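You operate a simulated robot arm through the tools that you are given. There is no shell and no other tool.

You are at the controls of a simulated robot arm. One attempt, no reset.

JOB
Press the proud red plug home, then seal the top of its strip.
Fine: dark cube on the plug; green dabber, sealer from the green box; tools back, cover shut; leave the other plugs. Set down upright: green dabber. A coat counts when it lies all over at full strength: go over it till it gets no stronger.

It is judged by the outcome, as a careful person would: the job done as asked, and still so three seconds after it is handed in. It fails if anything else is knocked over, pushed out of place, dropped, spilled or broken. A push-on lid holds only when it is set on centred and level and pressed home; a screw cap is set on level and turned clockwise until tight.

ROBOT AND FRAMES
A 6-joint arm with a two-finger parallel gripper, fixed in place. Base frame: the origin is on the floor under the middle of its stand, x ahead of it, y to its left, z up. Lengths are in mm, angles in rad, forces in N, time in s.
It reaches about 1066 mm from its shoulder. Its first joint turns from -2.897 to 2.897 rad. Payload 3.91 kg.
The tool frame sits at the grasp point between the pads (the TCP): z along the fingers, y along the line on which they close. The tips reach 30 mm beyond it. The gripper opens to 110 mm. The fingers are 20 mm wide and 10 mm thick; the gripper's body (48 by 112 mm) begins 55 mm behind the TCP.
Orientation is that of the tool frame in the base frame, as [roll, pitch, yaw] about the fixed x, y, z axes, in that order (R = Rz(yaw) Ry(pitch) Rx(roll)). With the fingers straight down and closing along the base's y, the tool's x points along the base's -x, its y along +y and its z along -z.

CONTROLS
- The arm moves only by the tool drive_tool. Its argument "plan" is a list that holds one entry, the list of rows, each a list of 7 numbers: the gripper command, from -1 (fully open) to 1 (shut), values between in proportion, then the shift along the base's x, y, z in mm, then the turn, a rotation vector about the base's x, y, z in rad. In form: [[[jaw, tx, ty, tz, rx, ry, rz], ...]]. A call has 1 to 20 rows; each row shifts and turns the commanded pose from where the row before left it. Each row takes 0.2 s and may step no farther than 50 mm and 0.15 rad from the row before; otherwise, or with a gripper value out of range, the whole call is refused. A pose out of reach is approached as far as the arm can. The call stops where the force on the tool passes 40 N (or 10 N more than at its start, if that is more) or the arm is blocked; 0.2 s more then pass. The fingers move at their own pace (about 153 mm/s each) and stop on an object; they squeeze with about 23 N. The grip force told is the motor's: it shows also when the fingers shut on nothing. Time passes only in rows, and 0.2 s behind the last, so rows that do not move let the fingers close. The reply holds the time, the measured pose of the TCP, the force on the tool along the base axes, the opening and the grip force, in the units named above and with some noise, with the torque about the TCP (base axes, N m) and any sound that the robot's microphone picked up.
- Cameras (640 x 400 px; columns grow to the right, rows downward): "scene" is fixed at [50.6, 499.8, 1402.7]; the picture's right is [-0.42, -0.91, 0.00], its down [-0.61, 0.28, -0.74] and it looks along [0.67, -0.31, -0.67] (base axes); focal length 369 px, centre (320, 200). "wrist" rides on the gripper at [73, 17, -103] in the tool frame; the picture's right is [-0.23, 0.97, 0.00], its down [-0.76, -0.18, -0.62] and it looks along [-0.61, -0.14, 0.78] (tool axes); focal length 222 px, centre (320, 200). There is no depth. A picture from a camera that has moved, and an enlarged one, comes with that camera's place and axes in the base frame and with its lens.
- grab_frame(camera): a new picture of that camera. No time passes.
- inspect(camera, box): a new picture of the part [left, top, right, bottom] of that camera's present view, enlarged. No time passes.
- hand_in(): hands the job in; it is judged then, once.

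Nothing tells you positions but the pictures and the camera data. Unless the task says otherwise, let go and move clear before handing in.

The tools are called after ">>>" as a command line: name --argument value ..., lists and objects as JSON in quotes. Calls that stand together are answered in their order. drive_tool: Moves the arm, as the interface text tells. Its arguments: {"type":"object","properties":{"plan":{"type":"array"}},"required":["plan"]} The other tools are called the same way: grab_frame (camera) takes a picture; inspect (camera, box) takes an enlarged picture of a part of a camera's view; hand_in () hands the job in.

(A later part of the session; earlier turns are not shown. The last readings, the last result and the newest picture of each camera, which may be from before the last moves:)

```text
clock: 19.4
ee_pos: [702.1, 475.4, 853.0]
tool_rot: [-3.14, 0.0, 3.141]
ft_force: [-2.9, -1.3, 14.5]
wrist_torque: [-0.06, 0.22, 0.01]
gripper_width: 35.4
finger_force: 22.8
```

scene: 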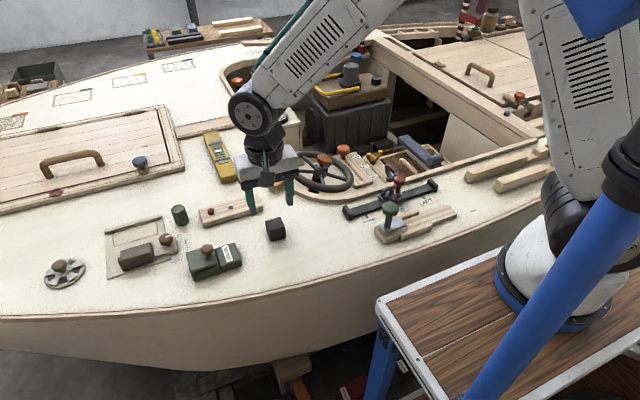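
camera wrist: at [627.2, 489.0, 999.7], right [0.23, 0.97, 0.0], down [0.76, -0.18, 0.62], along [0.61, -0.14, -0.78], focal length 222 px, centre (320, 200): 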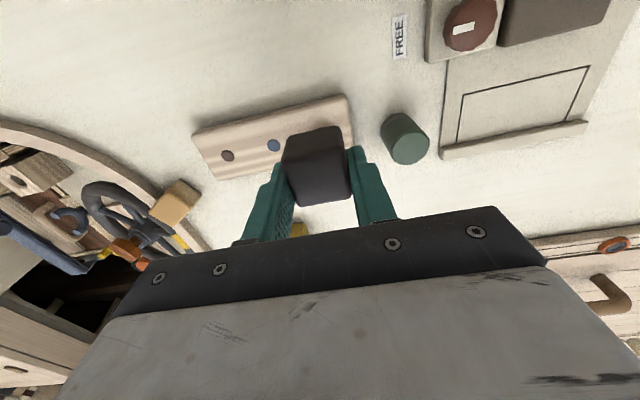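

>>> drive_tool --plan '[[[1, 0, 0, -1, 0, 0, 0], [1, 0, 0, 0, 0, 0, 0]]]'

>>> drive_tool --plan '[[[1, 0, 0, -1, 0, 0, 0], [1, 0, 0, 0, 0, 0, 0]]]'

>>> inspect --camera "scene" --box '[190, 180, 260, 235]'

```text
clock: 20.0
ee_pos: [703.5, 475.7, 850.5]
tool_rot: [3.139, 0.001, 3.14]
ft_force: [-0.4, -1.0, 19.7]
wrist_torque: [-0.01, 0.0, 0.02]
gripper_width: 35.6
finger_force: 23.0
```

```text
clock: 20.6
ee_pos: [702.3, 475.4, 850.7]
tool_rot: [3.141, -0.001, 3.139]
ft_force: [0.6, 5.2, 19.8]
wrist_torque: [0.14, -0.04, 0.01]
gripper_width: 35.1
finger_force: 22.6
```

```text
7.27 times, centred on (225, 208) of scene
camera zoom: at [50.6, 499.8, 1402.7], right [-0.42, -0.91, 0.0], down [-0.61, 0.28, -0.74], along [0.67, -0.31, -0.67], focal length 2684 px, centre (1011, 146)
```

zoom: 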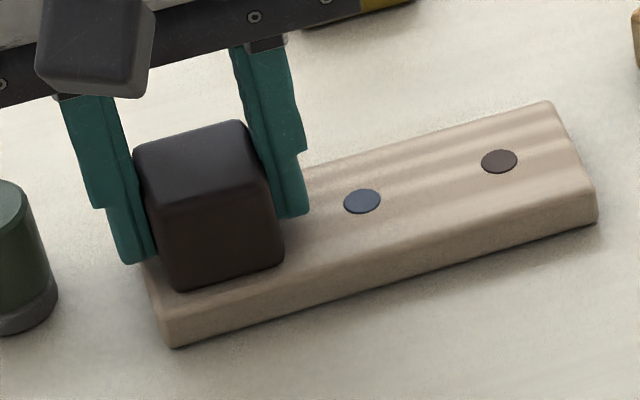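

>>> drive_tool --plan '[[[1, 0, 0, 4, 0, 0, 0], [1, 0, 0, 15, 0, 0, 0], [1, 0, 0, 30, 0, 0, 0], [1, 0, 0, 10, 0, 0, 0], [1, 0, 0, 0, 0, 0, 0]]]'

>>> inspect --camera "scene" --box '[206, 195, 246, 220]'

>>> inspect --camera "wrist" --box '[200, 90, 400, 220]'

>>> inspect --camera "wrist" --box '[260, 100, 340, 150]'

```text
clock: 21.8
ee_pos: [703.6, 476.4, 909.8]
tool_rot: [-3.139, -0.001, 3.138]
ft_force: [0.8, -0.1, 0.0]
wrist_torque: [0.0, 0.02, 0.0]
gripper_width: 35.0
finger_force: 22.5
```

```text
16.00 times, centred on (226, 208) of scene
camera zoom: at [50.6, 499.8, 1402.7], right [-0.42, -0.91, 0.0], down [-0.61, 0.28, -0.74], along [0.67, -0.31, -0.67], focal length 5905 px, centre (1824, 80)
```

zoom: 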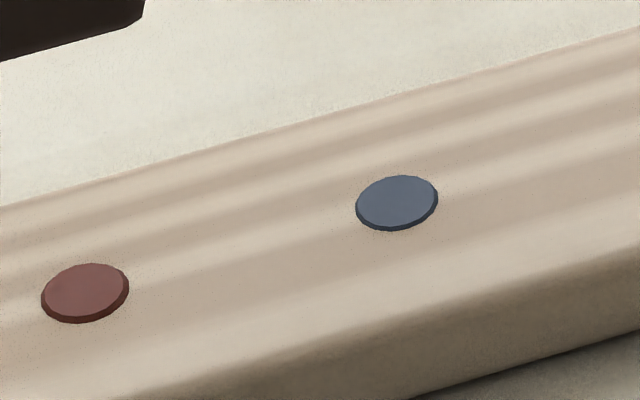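

```text
3.08 times, centred on (300, 155) of wrist
camera zoom: at [632.4, 491.9, 1010.4], right [0.23, 0.97, 0.0], down [0.76, -0.18, 0.62], along [0.61, -0.14, -0.78], focal length 684 px, centre (382, 338)
```

zoom: 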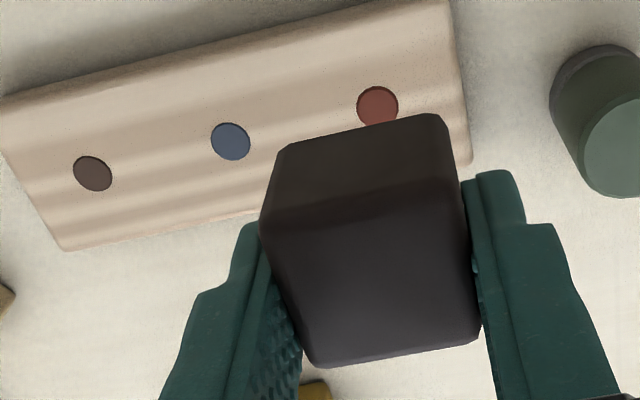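

```text
8.00 times, centred on (300, 125) of wrist
camera zoom: at [632.4, 491.9, 1010.4], right [0.23, 0.97, 0.0], down [0.76, -0.18, 0.62], along [0.61, -0.14, -0.78], focal length 1777 px, centre (480, 800)
```

zoom: 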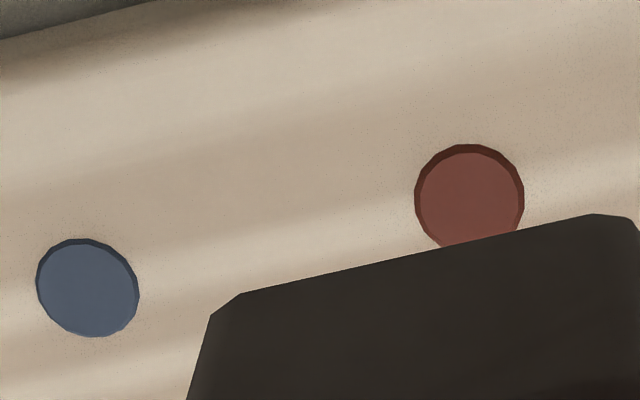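

>>> inspect --camera "scene" --box '[204, 205, 220, 215]'

>>> inspect --camera "scene" --box '[223, 201, 239, 211]'

>>> inspect --camera "scene" --box '[242, 195, 258, 205]'

```text
16.00 times, centred on (212, 210) of scene
camera zoom: at [50.6, 499.8, 1402.7], right [-0.42, -0.91, 0.0], down [-0.61, 0.28, -0.74], along [0.67, -0.31, -0.67], focal length 5905 px, centre (2048, 40)
```

zoom: 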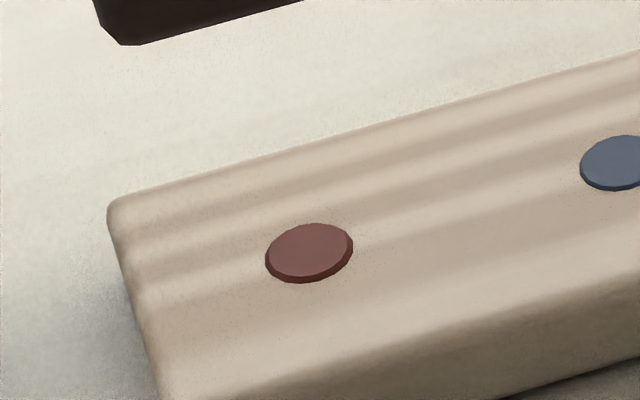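

```text
16.00 times, centred on (231, 206) of scene
camera zoom: at [50.6, 499.8, 1402.7], right [-0.42, -0.91, 0.0], down [-0.61, 0.28, -0.74], along [0.67, -0.31, -0.67], focal length 5905 px, centre (1744, 104)
```

zoom: 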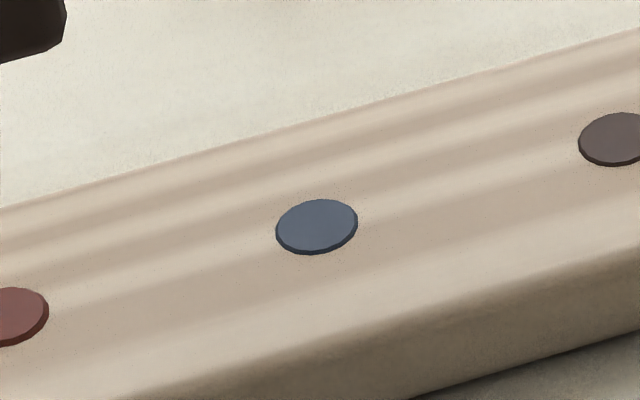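

```text
16.00 times, centred on (250, 200) of scene
camera zoom: at [50.6, 499.8, 1402.7], right [-0.42, -0.91, 0.0], down [-0.61, 0.28, -0.74], along [0.67, -0.31, -0.67], focal length 5905 px, centre (1440, 200)
```

zoom: 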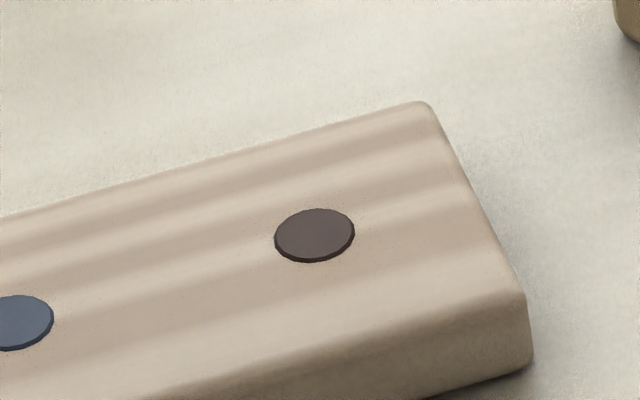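

The plug didn't move between 11 N and 20 N, so it is at its stop and flush like its neighbours. I'll take the cube back to its original spot.

>>> drive_tool --plan '[[[1, -27, -29.3, 0, 0, 0, -0.01], [1, -27, -29.3, 0, 0, 0, -0.01], [1, -27, -29.3, 0, 0, 0, -0.01], [1, -27, -29.3, 0, 0, 0, -0.01], [1, 0, 0, -20, 0, 0, 0], [1, 0, 0, -20, 0, 0, 0], [1, 0, 0, -20, 0, 0, 0], [1, 0, 0, 0, 0, 0, 0], [1, 0, 0, 0, 0, 0, 0]]]'

>>> grab_frame --camera "wrist"

>>> inspect --camera "scene" --box '[235, 185, 325, 255]'

```text
clock: 23.8
ee_pos: [594.5, 357.2, 848.7]
tool_rot: [-3.141, -0.001, 3.099]
ft_force: [0.2, 0.4, -0.2]
wrist_torque: [-0.02, -0.04, 0.01]
gripper_width: 35.4
finger_force: 22.8
```

```text
taken
camera wrist: at [524.4, 377.1, 950.8], right [0.27, 0.96, 0.0], down [0.75, -0.21, 0.62], along [0.6, -0.17, -0.78], focal length 222 px, centre (320, 200)
```

wrist: 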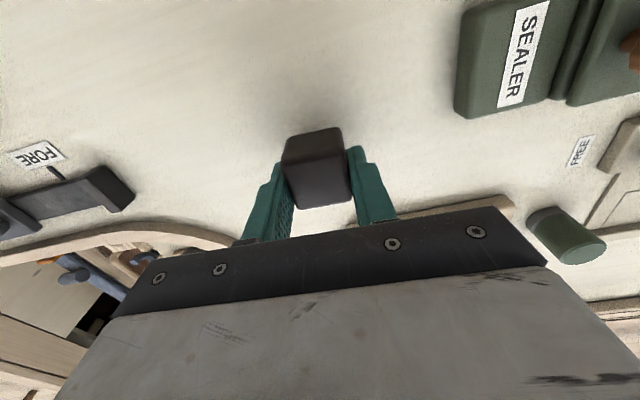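

```text
5.71 times, centred on (280, 220) of scene
camera zoom: at [50.6, 499.8, 1402.7], right [-0.42, -0.91, 0.0], down [-0.61, 0.28, -0.74], along [0.67, -0.31, -0.67], focal length 2109 px, centre (549, 86)
```

zoom: 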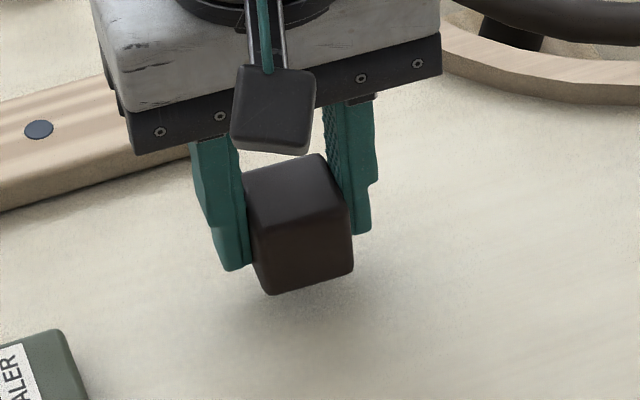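

>>> drive_tool --plan '[[[1, 0, 0.6, -5, 0, 0, 0], [1, 0, 0, -3, 0, 0, 0], [1, 0, 0, -1, 0, 0, 0], [1, 0, 0, -1, 0, 0, 0], [1, 0, 0, 0, 0, 0, 0]]]'

>>> inspect --camera "scene" --box '[255, 205, 305, 250]'

```text
clock: 25.0
ee_pos: [594.5, 357.0, 836.9]
tool_rot: [-3.139, -0.002, 3.1]
ft_force: [-0.7, -0.2, 0.2]
wrist_torque: [-0.03, 0.01, -0.02]
gripper_width: 35.4
finger_force: 23.0
```

```text
8.89 times, centred on (280, 228) of scene
camera zoom: at [50.6, 499.8, 1402.7], right [-0.42, -0.91, 0.0], down [-0.61, 0.28, -0.74], along [0.67, -0.31, -0.67], focal length 3281 px, centre (676, -44)
```

zoom: 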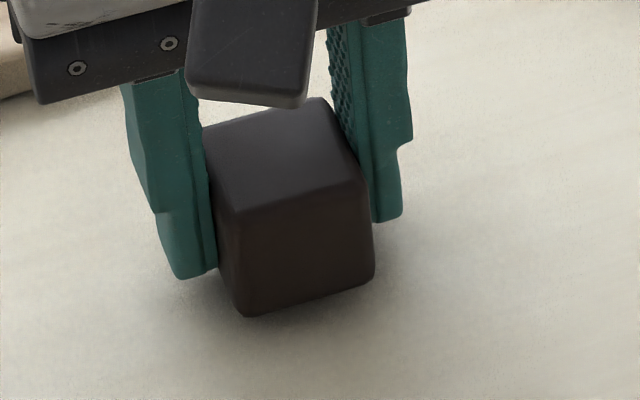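

>>> drive_tool --plan '[[[1, 0, 0, -1, 0, 0, 0], [1, 0, 0, 0, 0, 0, 0]]]'

>>> drive_tool --plan '[[[1, 0, 0, -1, 0, 0, 0], [1, 0, 0, 0, 0, 0, 0]]]'

>>> inspect --camera "scene" --box '[255, 205, 305, 250]'

```text
clock: 25.6
ee_pos: [594.9, 358.6, 836.6]
tool_rot: [-3.14, -0.002, 3.1]
ft_force: [-0.3, -0.4, 0.1]
wrist_torque: [0.0, 0.0, 0.0]
gripper_width: 35.2
finger_force: 23.0
```

```text
clock: 26.2
ee_pos: [594.1, 357.9, 836.3]
tool_rot: [-3.14, -0.002, 3.1]
ft_force: [-0.2, 0.1, -0.1]
wrist_torque: [0.02, 0.05, 0.0]
gripper_width: 35.7
finger_force: 23.7
```

```text
8.89 times, centred on (280, 228) of scene
camera zoom: at [50.6, 499.8, 1402.7], right [-0.42, -0.91, 0.0], down [-0.61, 0.28, -0.74], along [0.67, -0.31, -0.67], focal length 3281 px, centre (676, -44)
```

zoom: 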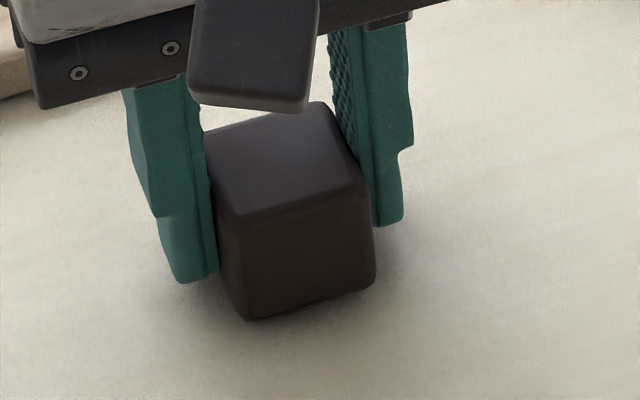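

>>> drive_tool --plan '[[[1, 0, 0, -1, 0, 0, 0], [1, 0, 0, 0, 0, 0, 0]]]'

>>> drive_tool --plan '[[[1, 0, 0, -1, 0, 0, 0], [1, 0, 0, 0, 0, 0, 0]]]'

>>> inspect --camera "scene" --box '[255, 205, 305, 250]'

```text
clock: 26.8
ee_pos: [593.4, 358.6, 833.8]
tool_rot: [-3.139, -0.002, 3.101]
ft_force: [-0.5, -0.8, 0.0]
wrist_torque: [-0.01, -0.02, -0.04]
gripper_width: 35.3
finger_force: 23.4
```

```text
clock: 27.4
ee_pos: [594.4, 358.3, 833.0]
tool_rot: [3.141, -0.002, 3.099]
ft_force: [-1.6, -1.4, 7.7]
wrist_torque: [-0.06, -0.06, -0.01]
gripper_width: 35.7
finger_force: 22.8
```

```text
8.89 times, centred on (280, 228) of scene
camera zoom: at [50.6, 499.8, 1402.7], right [-0.42, -0.91, 0.0], down [-0.61, 0.28, -0.74], along [0.67, -0.31, -0.67], focal length 3281 px, centre (676, -44)
```

zoom: 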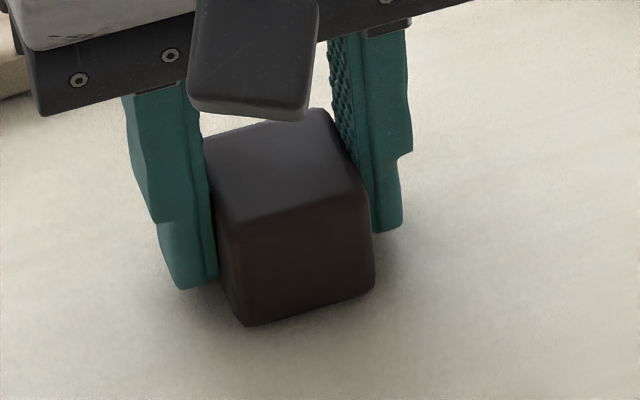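

The cube touches the deck at its old place. I'll release it and lift straight up.

>>> drive_tool --plan '[[[0.2, 0, 0, 0, 0, 0, 0], [0, 0, 0, 0, 0, 0, 0], [-0.2, 0, 0, 0, 0, 0, 0], [-0.2, 0, 0, 20, 0, 0, 0], [-0.2, 0, 0, 40, 0, 0, 0], [-0.2, 0, 0, 40, 0, 0, 0], [-0.2, 0, 0, 0, 0, 0, 0]]]'

>>> grab_frame --camera "scene"

>>> inspect --camera "scene" --box '[255, 205, 305, 250]'

>>> grab_frame --camera "wrist"

```text
clock: 29.0
ee_pos: [595.0, 357.4, 936.0]
tool_rot: [-3.14, -0.001, 3.1]
ft_force: [0.1, 0.5, -0.4]
wrist_torque: [0.01, 0.01, 0.0]
gripper_width: 65.8
finger_force: 0.0
```

```text
taken
```

scene: 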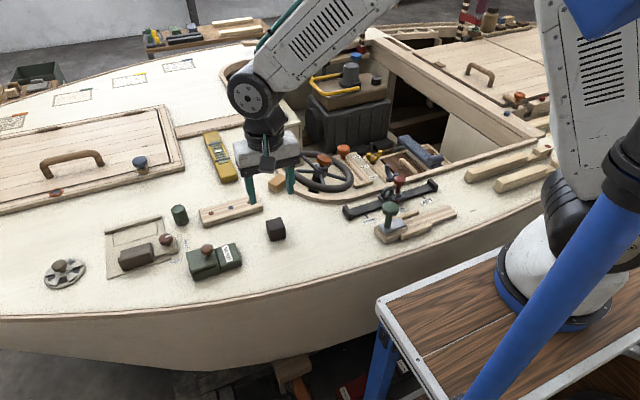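

```text
8.89 times, centred on (280, 228) of scene
camera zoom: at [50.6, 499.8, 1402.7], right [-0.42, -0.91, 0.0], down [-0.61, 0.28, -0.74], along [0.67, -0.31, -0.67], focal length 3281 px, centre (676, -44)
```

zoom: 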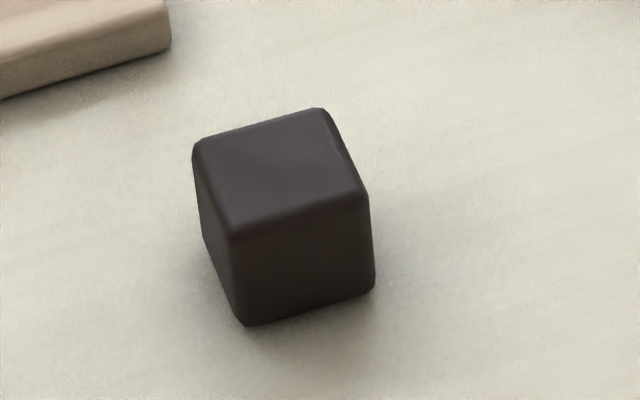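

```text
taken
camera wrist: at [523.6, 376.9, 1037.3], right [0.27, 0.96, 0.0], down [0.75, -0.21, 0.62], along [0.6, -0.17, -0.78], focal length 222 px, centre (320, 200)
```

wrist: 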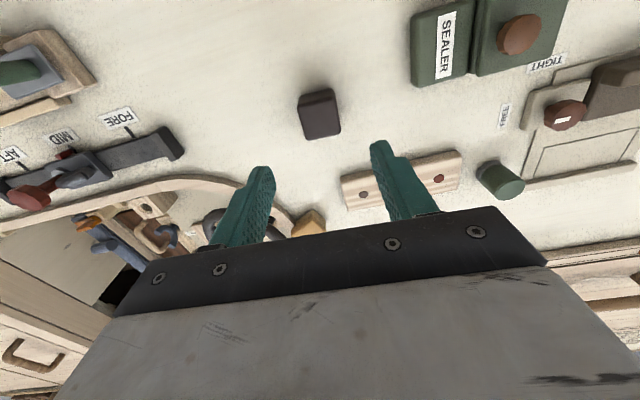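

The cube is back in place within about 1 mm. Next I'll move above the box's knob.

>>> drive_tool --plan '[[[-0.1, -7, 37.2, 0, 0, 0, 0.01], [-0.1, -7, 37.2, 0, 0, 0, 0.01], [-0.1, -7, 37.2, 0, 0, 0, 0.01], [-0.1, -7, 37.2, 0, 0, 0, 0.01], [-0.1, 0, 0, -15, 0, 0, 0], [-0.1, 0, 0, 0, 0, 0, 0]]]'

>>> grab_frame --camera "wrist"

>>> inspect --camera "wrist" --box '[240, 80, 400, 190]'

>>> inspect --camera "scene" --box '[160, 190, 260, 290]'

```text
clock: 30.4
ee_pos: [566.0, 506.1, 917.0]
tool_rot: [-3.14, -0.001, 3.139]
ft_force: [-0.3, -0.4, -1.2]
wrist_torque: [-0.07, -0.01, 0.0]
gripper_width: 60.2
finger_force: 0.1
```

```text
taken
camera wrist: at [494.6, 522.0, 1019.1], right [0.23, 0.97, 0.0], down [0.76, -0.18, 0.62], along [0.61, -0.14, -0.78], focal length 222 px, centre (320, 200)
```

wrist: 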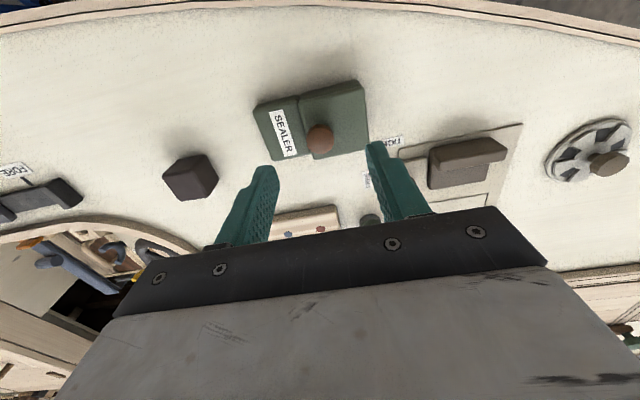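

```text
3.64 times, centred on (320, 135) of wrist
camera zoom: at [494.6, 522.0, 1019.1], right [0.23, 0.97, 0.0], down [0.76, -0.18, 0.62], along [0.61, -0.14, -0.78], focal length 808 px, centre (320, 436)
```

zoom: 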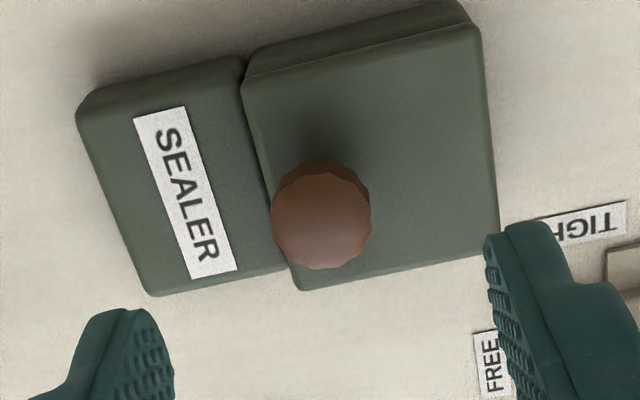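

```text
4.00 times, centred on (210, 240) of scene
camera zoom: at [50.6, 499.8, 1402.7], right [-0.42, -0.91, 0.0], down [-0.61, 0.28, -0.74], along [0.67, -0.31, -0.67], focal length 1476 px, centre (760, 40)
```

zoom: 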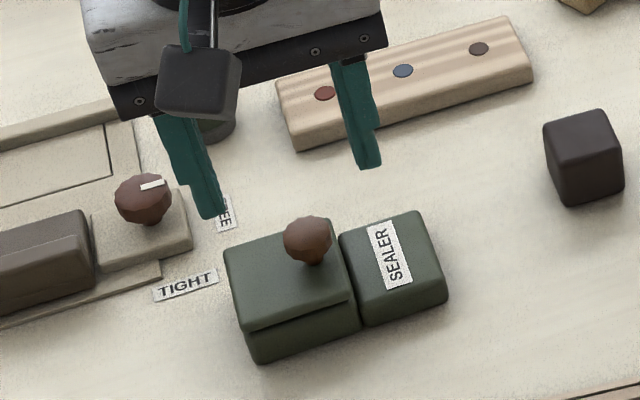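

The knob is centred at about (568.5, 505.4). I'll descend to it with the fingertips staying above the lid, then grip.

>>> drive_tool --plan '[[[-0.1, 1.5, 0, -15, 0, 0, 0], [-0.1, 0, 0, -15, 0, 0, 0], [-0.1, 0, 0, -12, 0, 0, 0], [-0.1, 0, 0, -8, 0, 0, 0], [-0.1, 0, 0, 0, 0, 0, 0]]]'

>>> inspect --camera "wrist" --box '[240, 80, 400, 220]'

>>> inspect --camera "scene" --box '[180, 215, 260, 285]'

```text
clock: 31.6
ee_pos: [568.0, 506.5, 867.3]
tool_rot: [3.141, -0.002, 3.138]
ft_force: [-0.1, 0.4, -0.3]
wrist_torque: [-0.01, 0.01, -0.02]
gripper_width: 60.3
finger_force: 0.0
```

```text
2.86 times, centred on (320, 150) of wrist
camera zoom: at [496.5, 523.0, 969.7], right [0.23, 0.97, 0.0], down [0.76, -0.18, 0.62], along [0.61, -0.14, -0.78], focal length 635 px, centre (320, 343)
```

zoom: 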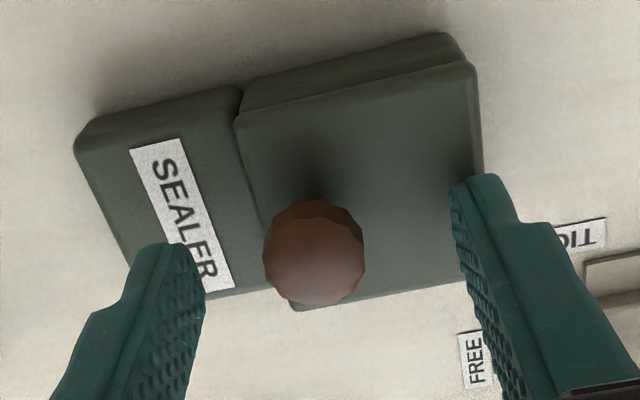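

```text
5.71 times, centred on (220, 250) of scene
camera zoom: at [50.6, 499.8, 1402.7], right [-0.42, -0.91, 0.0], down [-0.61, 0.28, -0.74], along [0.67, -0.31, -0.67], focal length 2109 px, centre (891, -86)
```

zoom: 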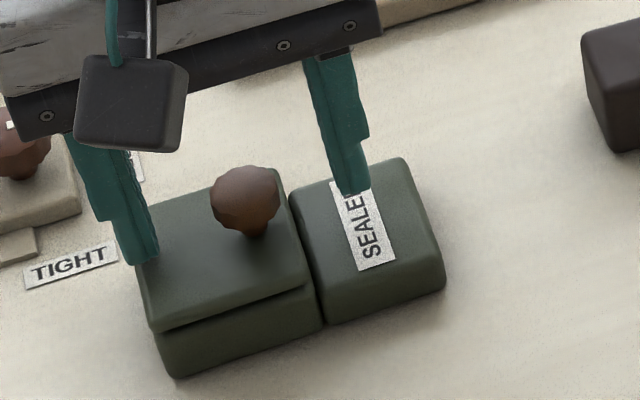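

>>> drive_tool --plan '[[[0.4, 0, 0, 0, 0, 0, 0], [0.7, 0, 0, 0, 0, 0, 0], [1, 0, 0, 0, 0, 0, 0], [1, 0, 0, 0, 0, 0, 0]]]'

>>> inspect --camera "scene" --box '[180, 215, 260, 285]'

```text
clock: 32.6
ee_pos: [568.7, 507.3, 867.8]
tool_rot: [-3.141, -0.002, 3.14]
ft_force: [0.3, -1.8, -0.3]
wrist_torque: [0.02, 0.03, -0.03]
gripper_width: 21.3
finger_force: 23.0
```

```text
5.71 times, centred on (220, 250) of scene
camera zoom: at [50.6, 499.8, 1402.7], right [-0.42, -0.91, 0.0], down [-0.61, 0.28, -0.74], along [0.67, -0.31, -0.67], focal length 2109 px, centre (891, -86)
```

zoom: 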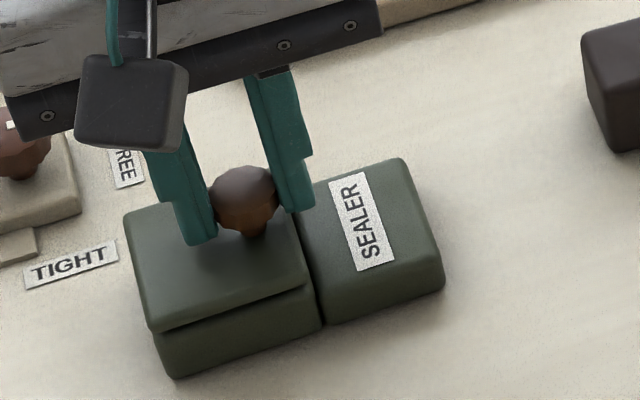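

The knob is gripped (21.3 mm). I'll probe gently which way the cover moves, first 1.5 mm upward.

>>> drive_tool --plan '[[[1, 0, 0, 0.8, 0, 0, 0], [1, 0, 0, 0.8, 0, 0, 0], [1, 0, 0, 0, 0, 0, 0]]]'

```text
clock: 33.4
ee_pos: [567.8, 506.4, 869.6]
tool_rot: [-3.14, -0.001, 3.139]
ft_force: [0.2, 1.4, -0.8]
wrist_torque: [0.0, -0.03, -0.02]
gripper_width: 21.2
finger_force: 22.5
```

>>> drive_tool --plan '[[[1, 0, 0, 1, 0, 0, 0], [1, 0, 0, 1, 0, 0, 0], [1, 0, 0, 1, 0, 0, 0], [1, 0, 0, 0, 0, 0, 0]]]'

>>> inspect --camera "scene" --box '[180, 215, 260, 285]'

>>> inspect --camera "wrist" --box '[240, 80, 400, 220]'

```text
clock: 34.4
ee_pos: [567.3, 507.0, 873.4]
tool_rot: [-3.139, -0.002, 3.14]
ft_force: [-0.2, -0.7, -4.4]
wrist_torque: [0.01, -0.04, -0.01]
gripper_width: 21.5
finger_force: 22.9
```

```text
5.71 times, centred on (220, 250) of scene
camera zoom: at [50.6, 499.8, 1402.7], right [-0.42, -0.91, 0.0], down [-0.61, 0.28, -0.74], along [0.67, -0.31, -0.67], focal length 2109 px, centre (891, -86)
```

zoom: 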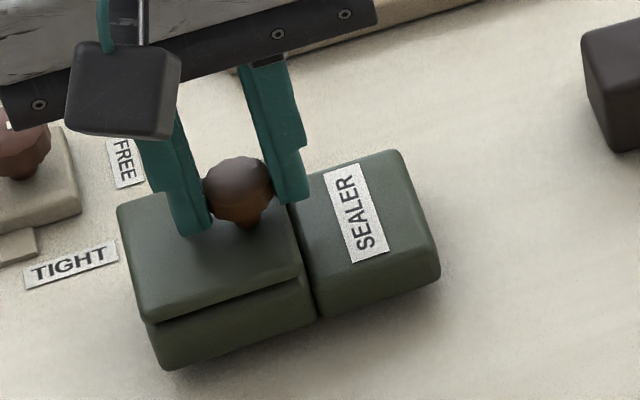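

```text
2.86 times, centred on (320, 150) of wrist
camera zoom: at [495.7, 523.8, 975.9], right [0.23, 0.97, 0.0], down [0.76, -0.18, 0.62], along [0.61, -0.14, -0.78], focal length 635 px, centre (320, 343)
```

zoom: 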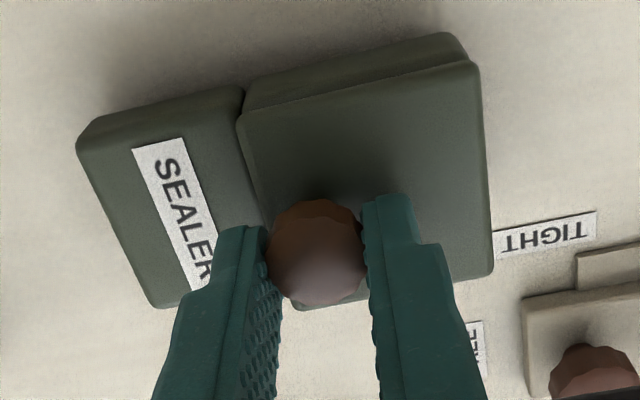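

The whole box came up with the knob (about 4.4 N), so it is loose and the cover does not lift straight off. I'll set it back down right away and let go.

>>> drive_tool --plan '[[[1, 0, 0, -1.5, 0, 0, 0], [1, 0, 0, -1.5, 0, 0, 0], [1, 0, 0, -1.2, 0, 0, 0], [1, 0, 0, 0, 0, 0, 0]]]'

>>> inspect --camera "scene" --box '[180, 215, 260, 285]'

```text
clock: 35.4
ee_pos: [567.7, 506.1, 869.1]
tool_rot: [-3.139, -0.002, 3.139]
ft_force: [-0.4, -0.1, -4.7]
wrist_torque: [-0.01, -0.04, 0.01]
gripper_width: 21.5
finger_force: 22.7
```

```text
5.71 times, centred on (220, 250) of scene
camera zoom: at [50.6, 499.8, 1402.7], right [-0.42, -0.91, 0.0], down [-0.61, 0.28, -0.74], along [0.67, -0.31, -0.67], focal length 2109 px, centre (891, -86)
```

zoom: 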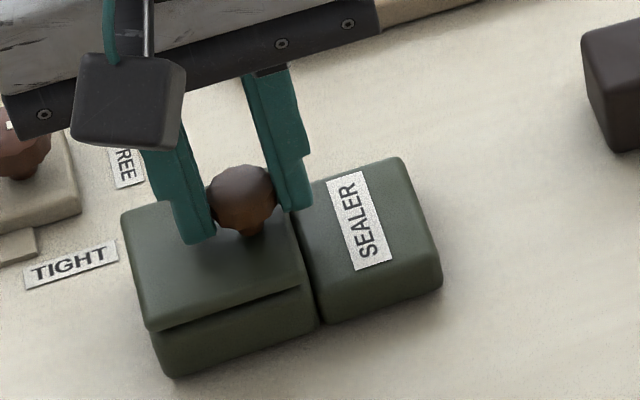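

>>> drive_tool --plan '[[[1, 0, 0, -0.7, 0, 0, 0], [1, 0, 0, 0, 0, 0, 0]]]'

>>> drive_tool --plan '[[[1, 0, 0, -0.7, 0, 0, 0], [1, 0, 0, 0, 0, 0, 0]]]'

>>> inspect --camera "scene" --box '[180, 215, 260, 285]'

```text
clock: 36.0
ee_pos: [567.2, 506.8, 869.1]
tool_rot: [-3.141, -0.004, 3.141]
ft_force: [-0.3, -0.6, -4.9]
wrist_torque: [0.04, -0.03, 0.01]
gripper_width: 21.1
finger_force: 22.7
```

```text
clock: 36.6
ee_pos: [568.4, 506.1, 869.2]
tool_rot: [-3.139, -0.002, 3.138]
ft_force: [-0.4, 0.0, -4.7]
wrist_torque: [-0.01, -0.03, 0.05]
gripper_width: 21.3
finger_force: 23.1
```

```text
5.71 times, centred on (220, 250) of scene
camera zoom: at [50.6, 499.8, 1402.7], right [-0.42, -0.91, 0.0], down [-0.61, 0.28, -0.74], along [0.67, -0.31, -0.67], focal length 2109 px, centre (891, -86)
```

zoom: 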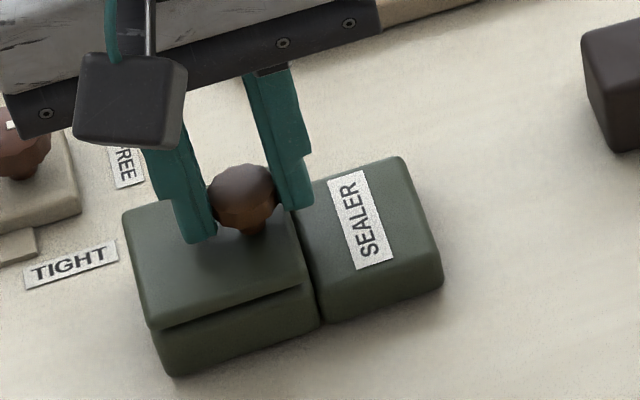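

>>> drive_tool --plan '[[[1, 0, 0, -0.8, 0, 0, 0], [1, 0, 0, 0, 0, 0, 0]]]'

>>> drive_tool --plan '[[[1, 0, 0, -0.8, 0, 0, 0], [1, 0, 0, 0, 0, 0, 0]]]'

>>> inspect --camera "scene" --box '[180, 215, 260, 285]'

```text
clock: 37.2
ee_pos: [567.7, 506.3, 867.6]
tool_rot: [-3.139, -0.003, 3.138]
ft_force: [0.0, 1.3, -3.5]
wrist_torque: [0.03, -0.04, 0.01]
gripper_width: 21.5
finger_force: 23.1
```

```text
clock: 37.8
ee_pos: [568.0, 506.1, 867.5]
tool_rot: [3.141, -0.003, 3.138]
ft_force: [-3.1, -5.8, 9.4]
wrist_torque: [-0.18, 0.36, 0.06]
gripper_width: 21.4
finger_force: 23.1
```

```text
5.71 times, centred on (220, 250) of scene
camera zoom: at [50.6, 499.8, 1402.7], right [-0.42, -0.91, 0.0], down [-0.61, 0.28, -0.74], along [0.67, -0.31, -0.67], focal length 2109 px, centre (891, -86)
```

zoom: 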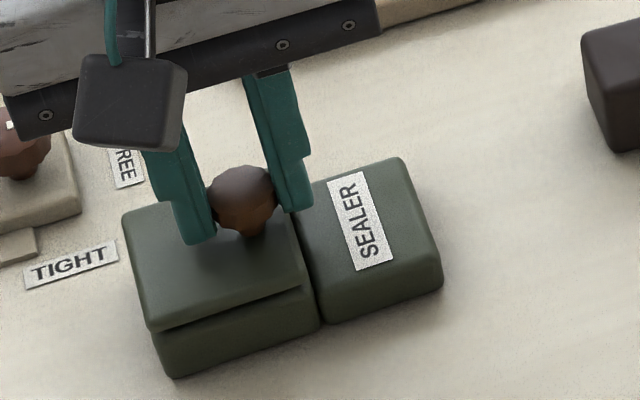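

>>> inspect --camera "scene" --box '[192, 250, 228, 285]'

>>> inspect --camera "wrist" --box '[255, 85, 375, 160]'

>>> inspect --camera "scene" --box '[210, 235, 250, 275]'

```text
11.43 times, centred on (210, 268) of scene
camera zoom: at [50.6, 499.8, 1402.7], right [-0.42, -0.91, 0.0], down [-0.61, 0.28, -0.74], along [0.67, -0.31, -0.67], focal length 4218 px, centre (1577, -571)
```

zoom: 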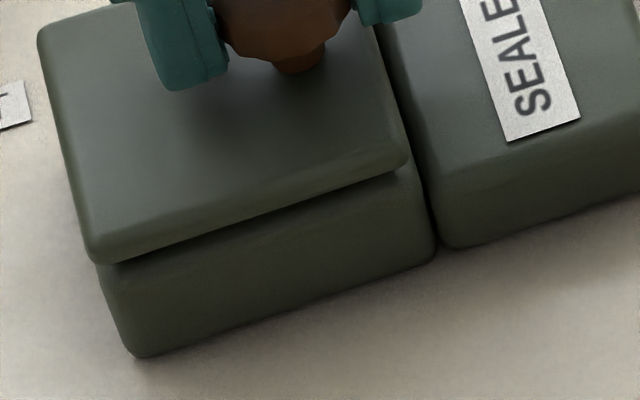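

```text
5.33 times, centred on (315, 122) of wrist
camera zoom: at [496.9, 523.2, 969.7], right [0.23, 0.97, 0.0], down [0.76, -0.18, 0.62], along [0.61, -0.14, -0.78], focal length 1185 px, centre (347, 613)
```

zoom: 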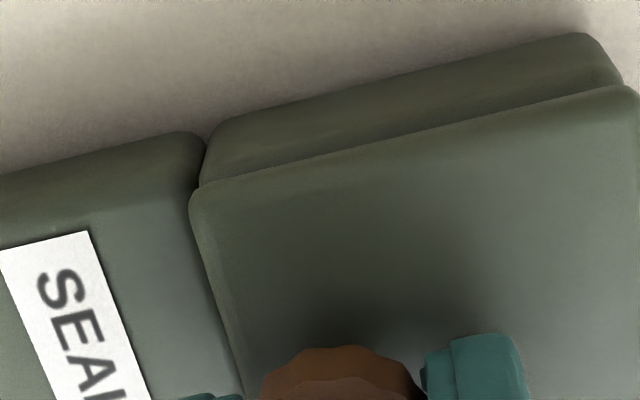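

```text
10.00 times, centred on (230, 255) of scene
camera zoom: at [50.6, 499.8, 1402.7], right [-0.42, -0.91, 0.0], down [-0.61, 0.28, -0.74], along [0.67, -0.31, -0.67], focal length 3691 px, centre (1220, -350)
```

zoom: 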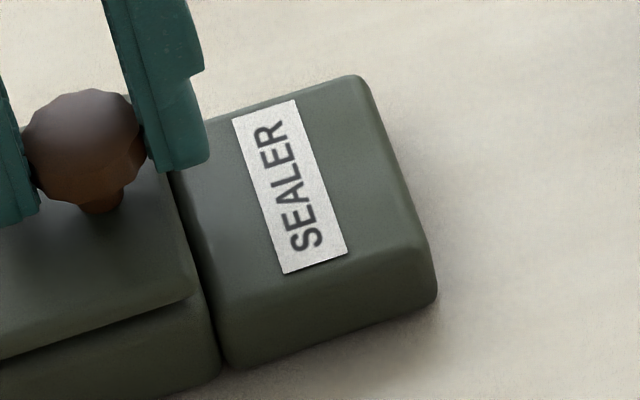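

The cover overhangs the well and the lower SEALER block looks like the shelf it would slide onto. While still pressing the box down lightly I'll test a small slide toward −y.

>>> drive_tool --plan '[[[1, 0, -1, 0, 0, 0, 0], [1, 0, -1, 0, 0, 0, 0], [1, 0, 0, 0, 0, 0, 0]]]'

>>> inspect --camera "scene" --box '[180, 215, 260, 285]'

```text
clock: 38.6
ee_pos: [568.1, 504.9, 867.4]
tool_rot: [3.139, 0.0, 3.141]
ft_force: [1.9, -0.2, 19.3]
wrist_torque: [0.02, 0.0, 0.01]
gripper_width: 21.8
finger_force: 23.0
```

```text
5.71 times, centred on (220, 250) of scene
camera zoom: at [50.6, 499.8, 1402.7], right [-0.42, -0.91, 0.0], down [-0.61, 0.28, -0.74], along [0.67, -0.31, -0.67], focal length 2109 px, centre (891, -86)
```

zoom: 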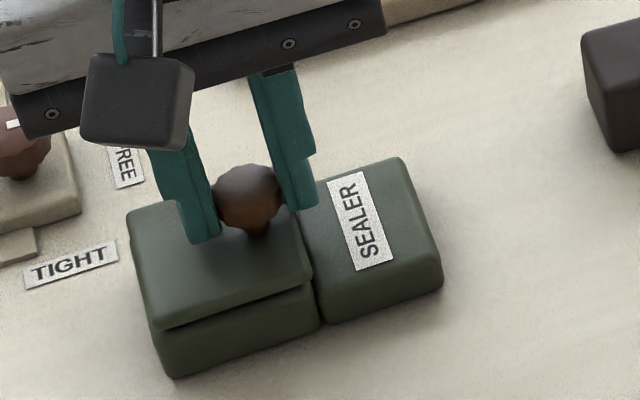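

The cover slides toward −y over the SEALER shelf while the box stays put. I'll ease the downward press a little and keep sliding it open.

>>> drive_tool --plan '[[[1, 0, -1, 0.7, 0, 0, 0], [1, 0, -2, 0.5, 0, 0, 0], [1, 0, -3, 0, 0, 0, 0], [1, 0, -3, 0, 0, 0, 0], [1, 0, 0, 0, 0, 0, 0]]]'

>>> inspect --camera "scene" --box '[180, 215, 260, 285]'

```text
clock: 39.8
ee_pos: [567.4, 495.3, 868.3]
tool_rot: [-3.14, -0.001, 3.141]
ft_force: [4.4, -0.2, 2.7]
wrist_torque: [-0.01, -0.07, -0.04]
gripper_width: 21.2
finger_force: 23.5
```

```text
5.71 times, centred on (220, 250) of scene
camera zoom: at [50.6, 499.8, 1402.7], right [-0.42, -0.91, 0.0], down [-0.61, 0.28, -0.74], along [0.67, -0.31, -0.67], focal length 2109 px, centre (891, -86)
```

zoom: 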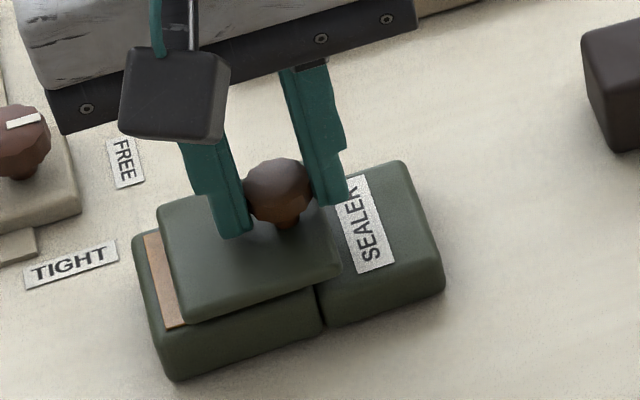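

>>> drive_tool --plan '[[[1, 0.5, -3, 0, 0, 0, 0], [1, 0.5, -4, 0, 0, 0, 0], [1, 0, -4, 0, 0, 0, 0], [1, 0, -4, 0, 0, 0, 0], [1, 0, 0, 0, 0, 0, 0]]]'

>>> inspect --camera "scene" --box '[180, 215, 260, 285]'

>>> inspect --camera "wrist" --box '[240, 80, 440, 220]'

```text
clock: 41.0
ee_pos: [568.4, 479.1, 867.5]
tool_rot: [-3.141, -0.002, 3.14]
ft_force: [-5.4, 0.3, 5.1]
wrist_torque: [0.01, 0.43, 0.01]
gripper_width: 21.1
finger_force: 22.9
```

```text
5.71 times, centred on (220, 250) of scene
camera zoom: at [50.6, 499.8, 1402.7], right [-0.42, -0.91, 0.0], down [-0.61, 0.28, -0.74], along [0.67, -0.31, -0.67], focal length 2109 px, centre (891, -86)
```

zoom: 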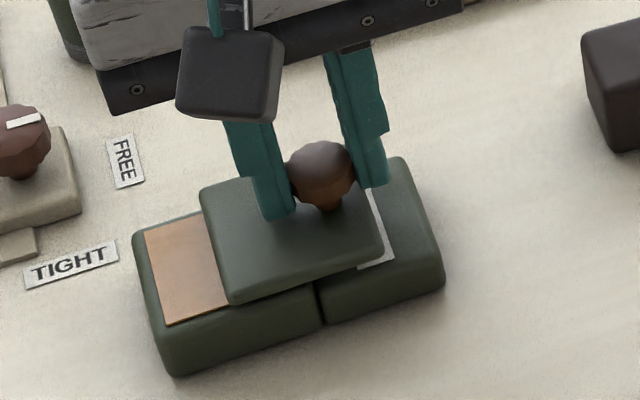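

```text
2.86 times, centred on (340, 150) of wrist
camera zoom: at [496.8, 496.5, 969.1], right [0.23, 0.97, 0.0], down [0.76, -0.18, 0.62], along [0.61, -0.14, -0.78], focal length 635 px, centre (263, 343)
```

zoom: 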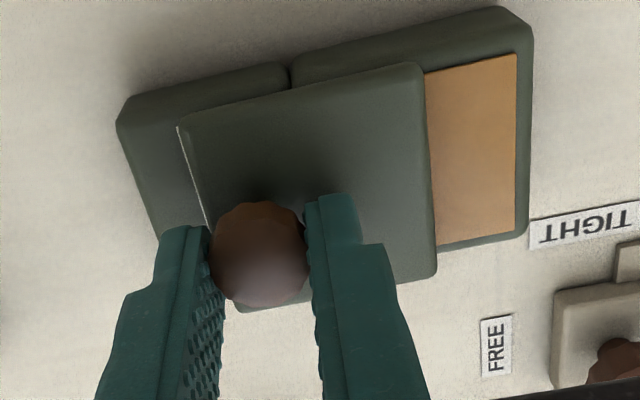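

The sealer is an orange pad flush in the box. I'll continue sliding the cover until the pad is clear.

>>> drive_tool --plan '[[[1, -0.6, -3, 0, 0, 0, 0], [1, 0, -4, 0, 0, 0, 0], [1, 0, -4, 0, 0, 0, 0], [1, 0, 0, 0, 0, 0, 0]]]'

>>> inspect --camera "scene" --box '[180, 215, 260, 285]'

```text
clock: 42.0
ee_pos: [568.5, 470.7, 867.1]
tool_rot: [-3.141, -0.003, 3.14]
ft_force: [0.1, 0.2, -5.0]
wrist_torque: [-0.15, -0.05, -0.01]
gripper_width: 21.3
finger_force: 23.0
```

```text
5.71 times, centred on (220, 250) of scene
camera zoom: at [50.6, 499.8, 1402.7], right [-0.42, -0.91, 0.0], down [-0.61, 0.28, -0.74], along [0.67, -0.31, -0.67], focal length 2109 px, centre (891, -86)
```

zoom: 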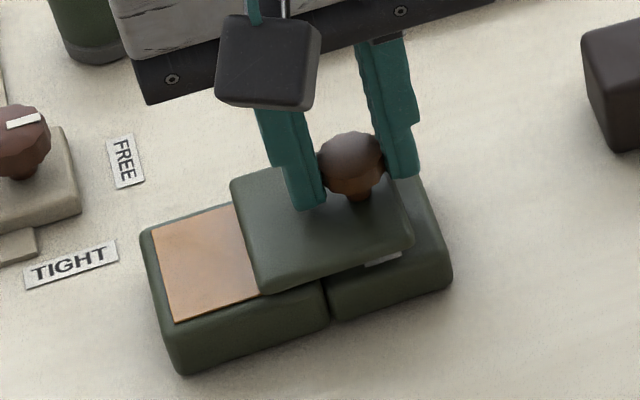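

>>> inspect --camera "scene" --box '[190, 230, 250, 285]'

>>> inspect --camera "wrist" --box '[240, 80, 440, 220]'

```text
7.27 times, centred on (220, 258) of scene
camera zoom: at [50.6, 499.8, 1402.7], right [-0.42, -0.91, 0.0], down [-0.61, 0.28, -0.74], along [0.67, -0.31, -0.67], focal length 2684 px, centre (1047, -218)
```

zoom: 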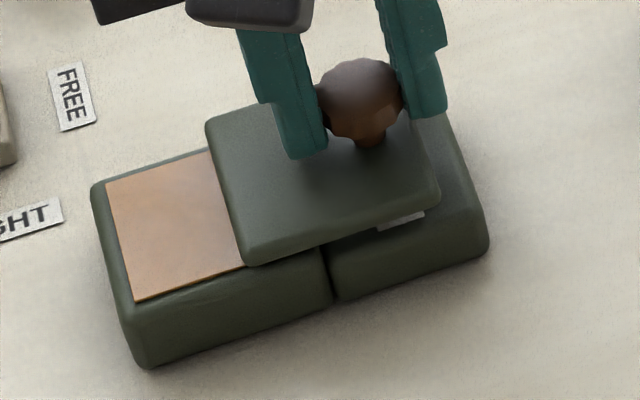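

```text
2.86 times, centred on (340, 150) of wrist
camera zoom: at [496.7, 486.1, 969.3], right [0.23, 0.97, 0.0], down [0.76, -0.18, 0.62], along [0.61, -0.14, -0.78], focal length 635 px, centre (263, 343)
```

zoom: 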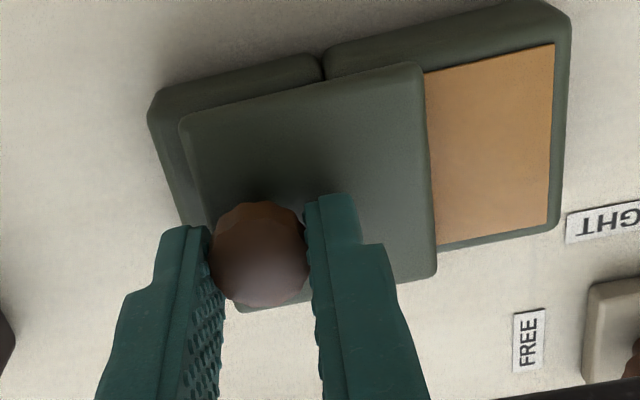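

The box is hanging slightly from the knob (−5 N) and got carried about 3 mm toward −y. I'll press down again so it stands on the deck before sliding further.

>>> drive_tool --plan '[[[1, 0, 0, -1, 0, 0, 0], [1, 0, 0, 0, 0, 0, 0]]]'

>>> drive_tool --plan '[[[1, 0, 0, -1, 0, 0, 0], [1, 0, 0, 0, 0, 0, 0]]]'

>>> inspect --camera "scene" --box '[180, 215, 260, 285]'

```text
clock: 42.6
ee_pos: [568.0, 469.7, 867.4]
tool_rot: [3.141, 0.0, 3.141]
ft_force: [-0.9, -0.5, 7.8]
wrist_torque: [0.0, 0.36, 0.01]
gripper_width: 21.3
finger_force: 22.9
```

```text
clock: 43.2
ee_pos: [568.5, 470.3, 865.6]
tool_rot: [3.141, -0.001, 3.141]
ft_force: [-2.3, 0.9, 19.7]
wrist_torque: [0.02, 0.05, 0.02]
gripper_width: 21.2
finger_force: 23.1
```

```text
5.71 times, centred on (220, 250) of scene
camera zoom: at [50.6, 499.8, 1402.7], right [-0.42, -0.91, 0.0], down [-0.61, 0.28, -0.74], along [0.67, -0.31, -0.67], focal length 2109 px, centre (891, -86)
```

zoom: 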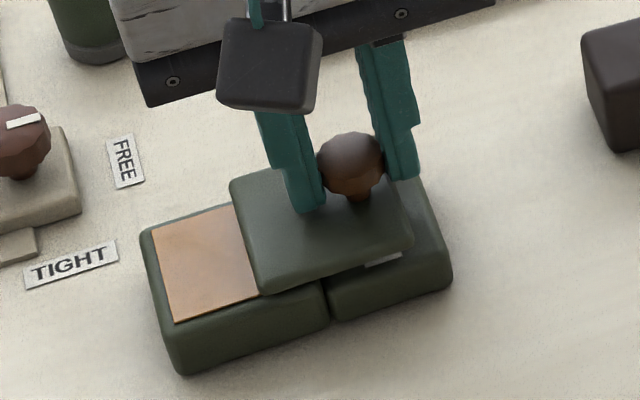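

>>> drive_tool --plan '[[[1, 0, -1.5, 0.4, 0, 0, 0], [1, 0, -1.5, 0, 0, 0, 0], [1, 0, 0, 0, 0, 0, 0]]]'

>>> inspect --camera "scene" --box '[180, 215, 260, 285]'

```text
clock: 44.0
ee_pos: [569.0, 466.8, 865.4]
tool_rot: [-3.142, -0.001, 3.139]
ft_force: [6.6, 0.8, 9.9]
wrist_torque: [0.02, -0.41, 0.0]
gripper_width: 21.3
finger_force: 22.4
```

```text
5.71 times, centred on (220, 250) of scene
camera zoom: at [50.6, 499.8, 1402.7], right [-0.42, -0.91, 0.0], down [-0.61, 0.28, -0.74], along [0.67, -0.31, -0.67], focal length 2109 px, centre (891, -86)
```

zoom: 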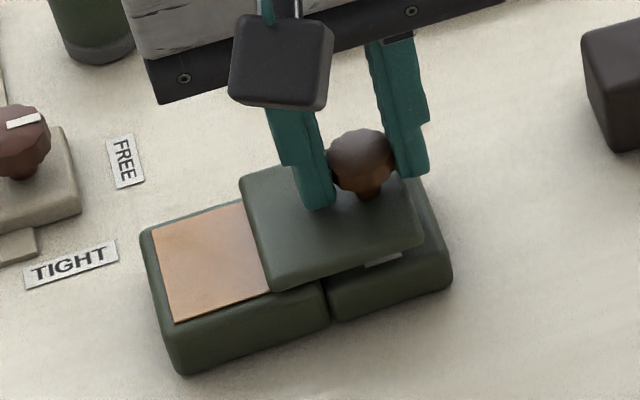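

>>> drive_tool --plan '[[[1, 0.3, -2, 0, 0, 0, 0], [1, 0, -2, 0, 0, 0, 0], [1, 0, -2, 0, 0, 0, 0], [1, 0, 0, 0, 0, 0, 0]]]'

>>> inspect --camera "scene" --box '[180, 215, 260, 285]'

```text
clock: 45.0
ee_pos: [567.4, 459.7, 866.5]
tool_rot: [-3.141, -0.001, 3.139]
ft_force: [4.4, 0.4, 5.0]
wrist_torque: [0.01, -0.24, -0.04]
gripper_width: 21.4
finger_force: 23.2
```

```text
5.71 times, centred on (220, 250) of scene
camera zoom: at [50.6, 499.8, 1402.7], right [-0.42, -0.91, 0.0], down [-0.61, 0.28, -0.74], along [0.67, -0.31, -0.67], focal length 2109 px, centre (891, -86)
```

zoom: 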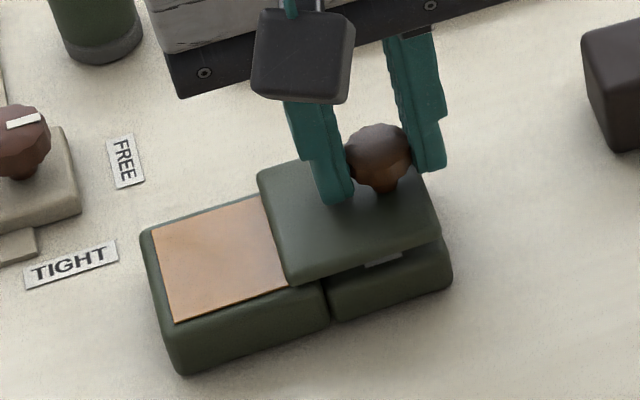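

>>> drive_tool --plan '[[[1, 0, -2, -0.5, 0, 0, 0], [1, 0, -2, 0, 0, 0, 0], [1, 0, 0, 0, 0, 0, 0]]]'

>>> inspect --camera "scene" --box '[180, 215, 260, 285]'

```text
clock: 45.8
ee_pos: [567.0, 456.5, 866.9]
tool_rot: [-3.141, 0.001, 3.141]
ft_force: [2.7, 0.2, 15.0]
wrist_torque: [-0.01, 0.4, -0.02]
gripper_width: 21.5
finger_force: 23.7
```

```text
5.71 times, centred on (220, 250) of scene
camera zoom: at [50.6, 499.8, 1402.7], right [-0.42, -0.91, 0.0], down [-0.61, 0.28, -0.74], along [0.67, -0.31, -0.67], focal length 2109 px, centre (891, -86)
```

zoom: 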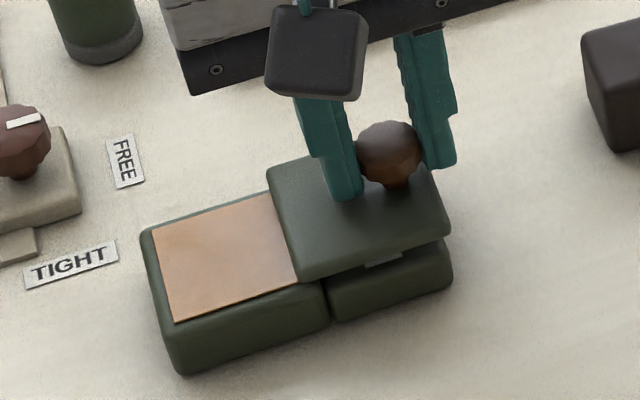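

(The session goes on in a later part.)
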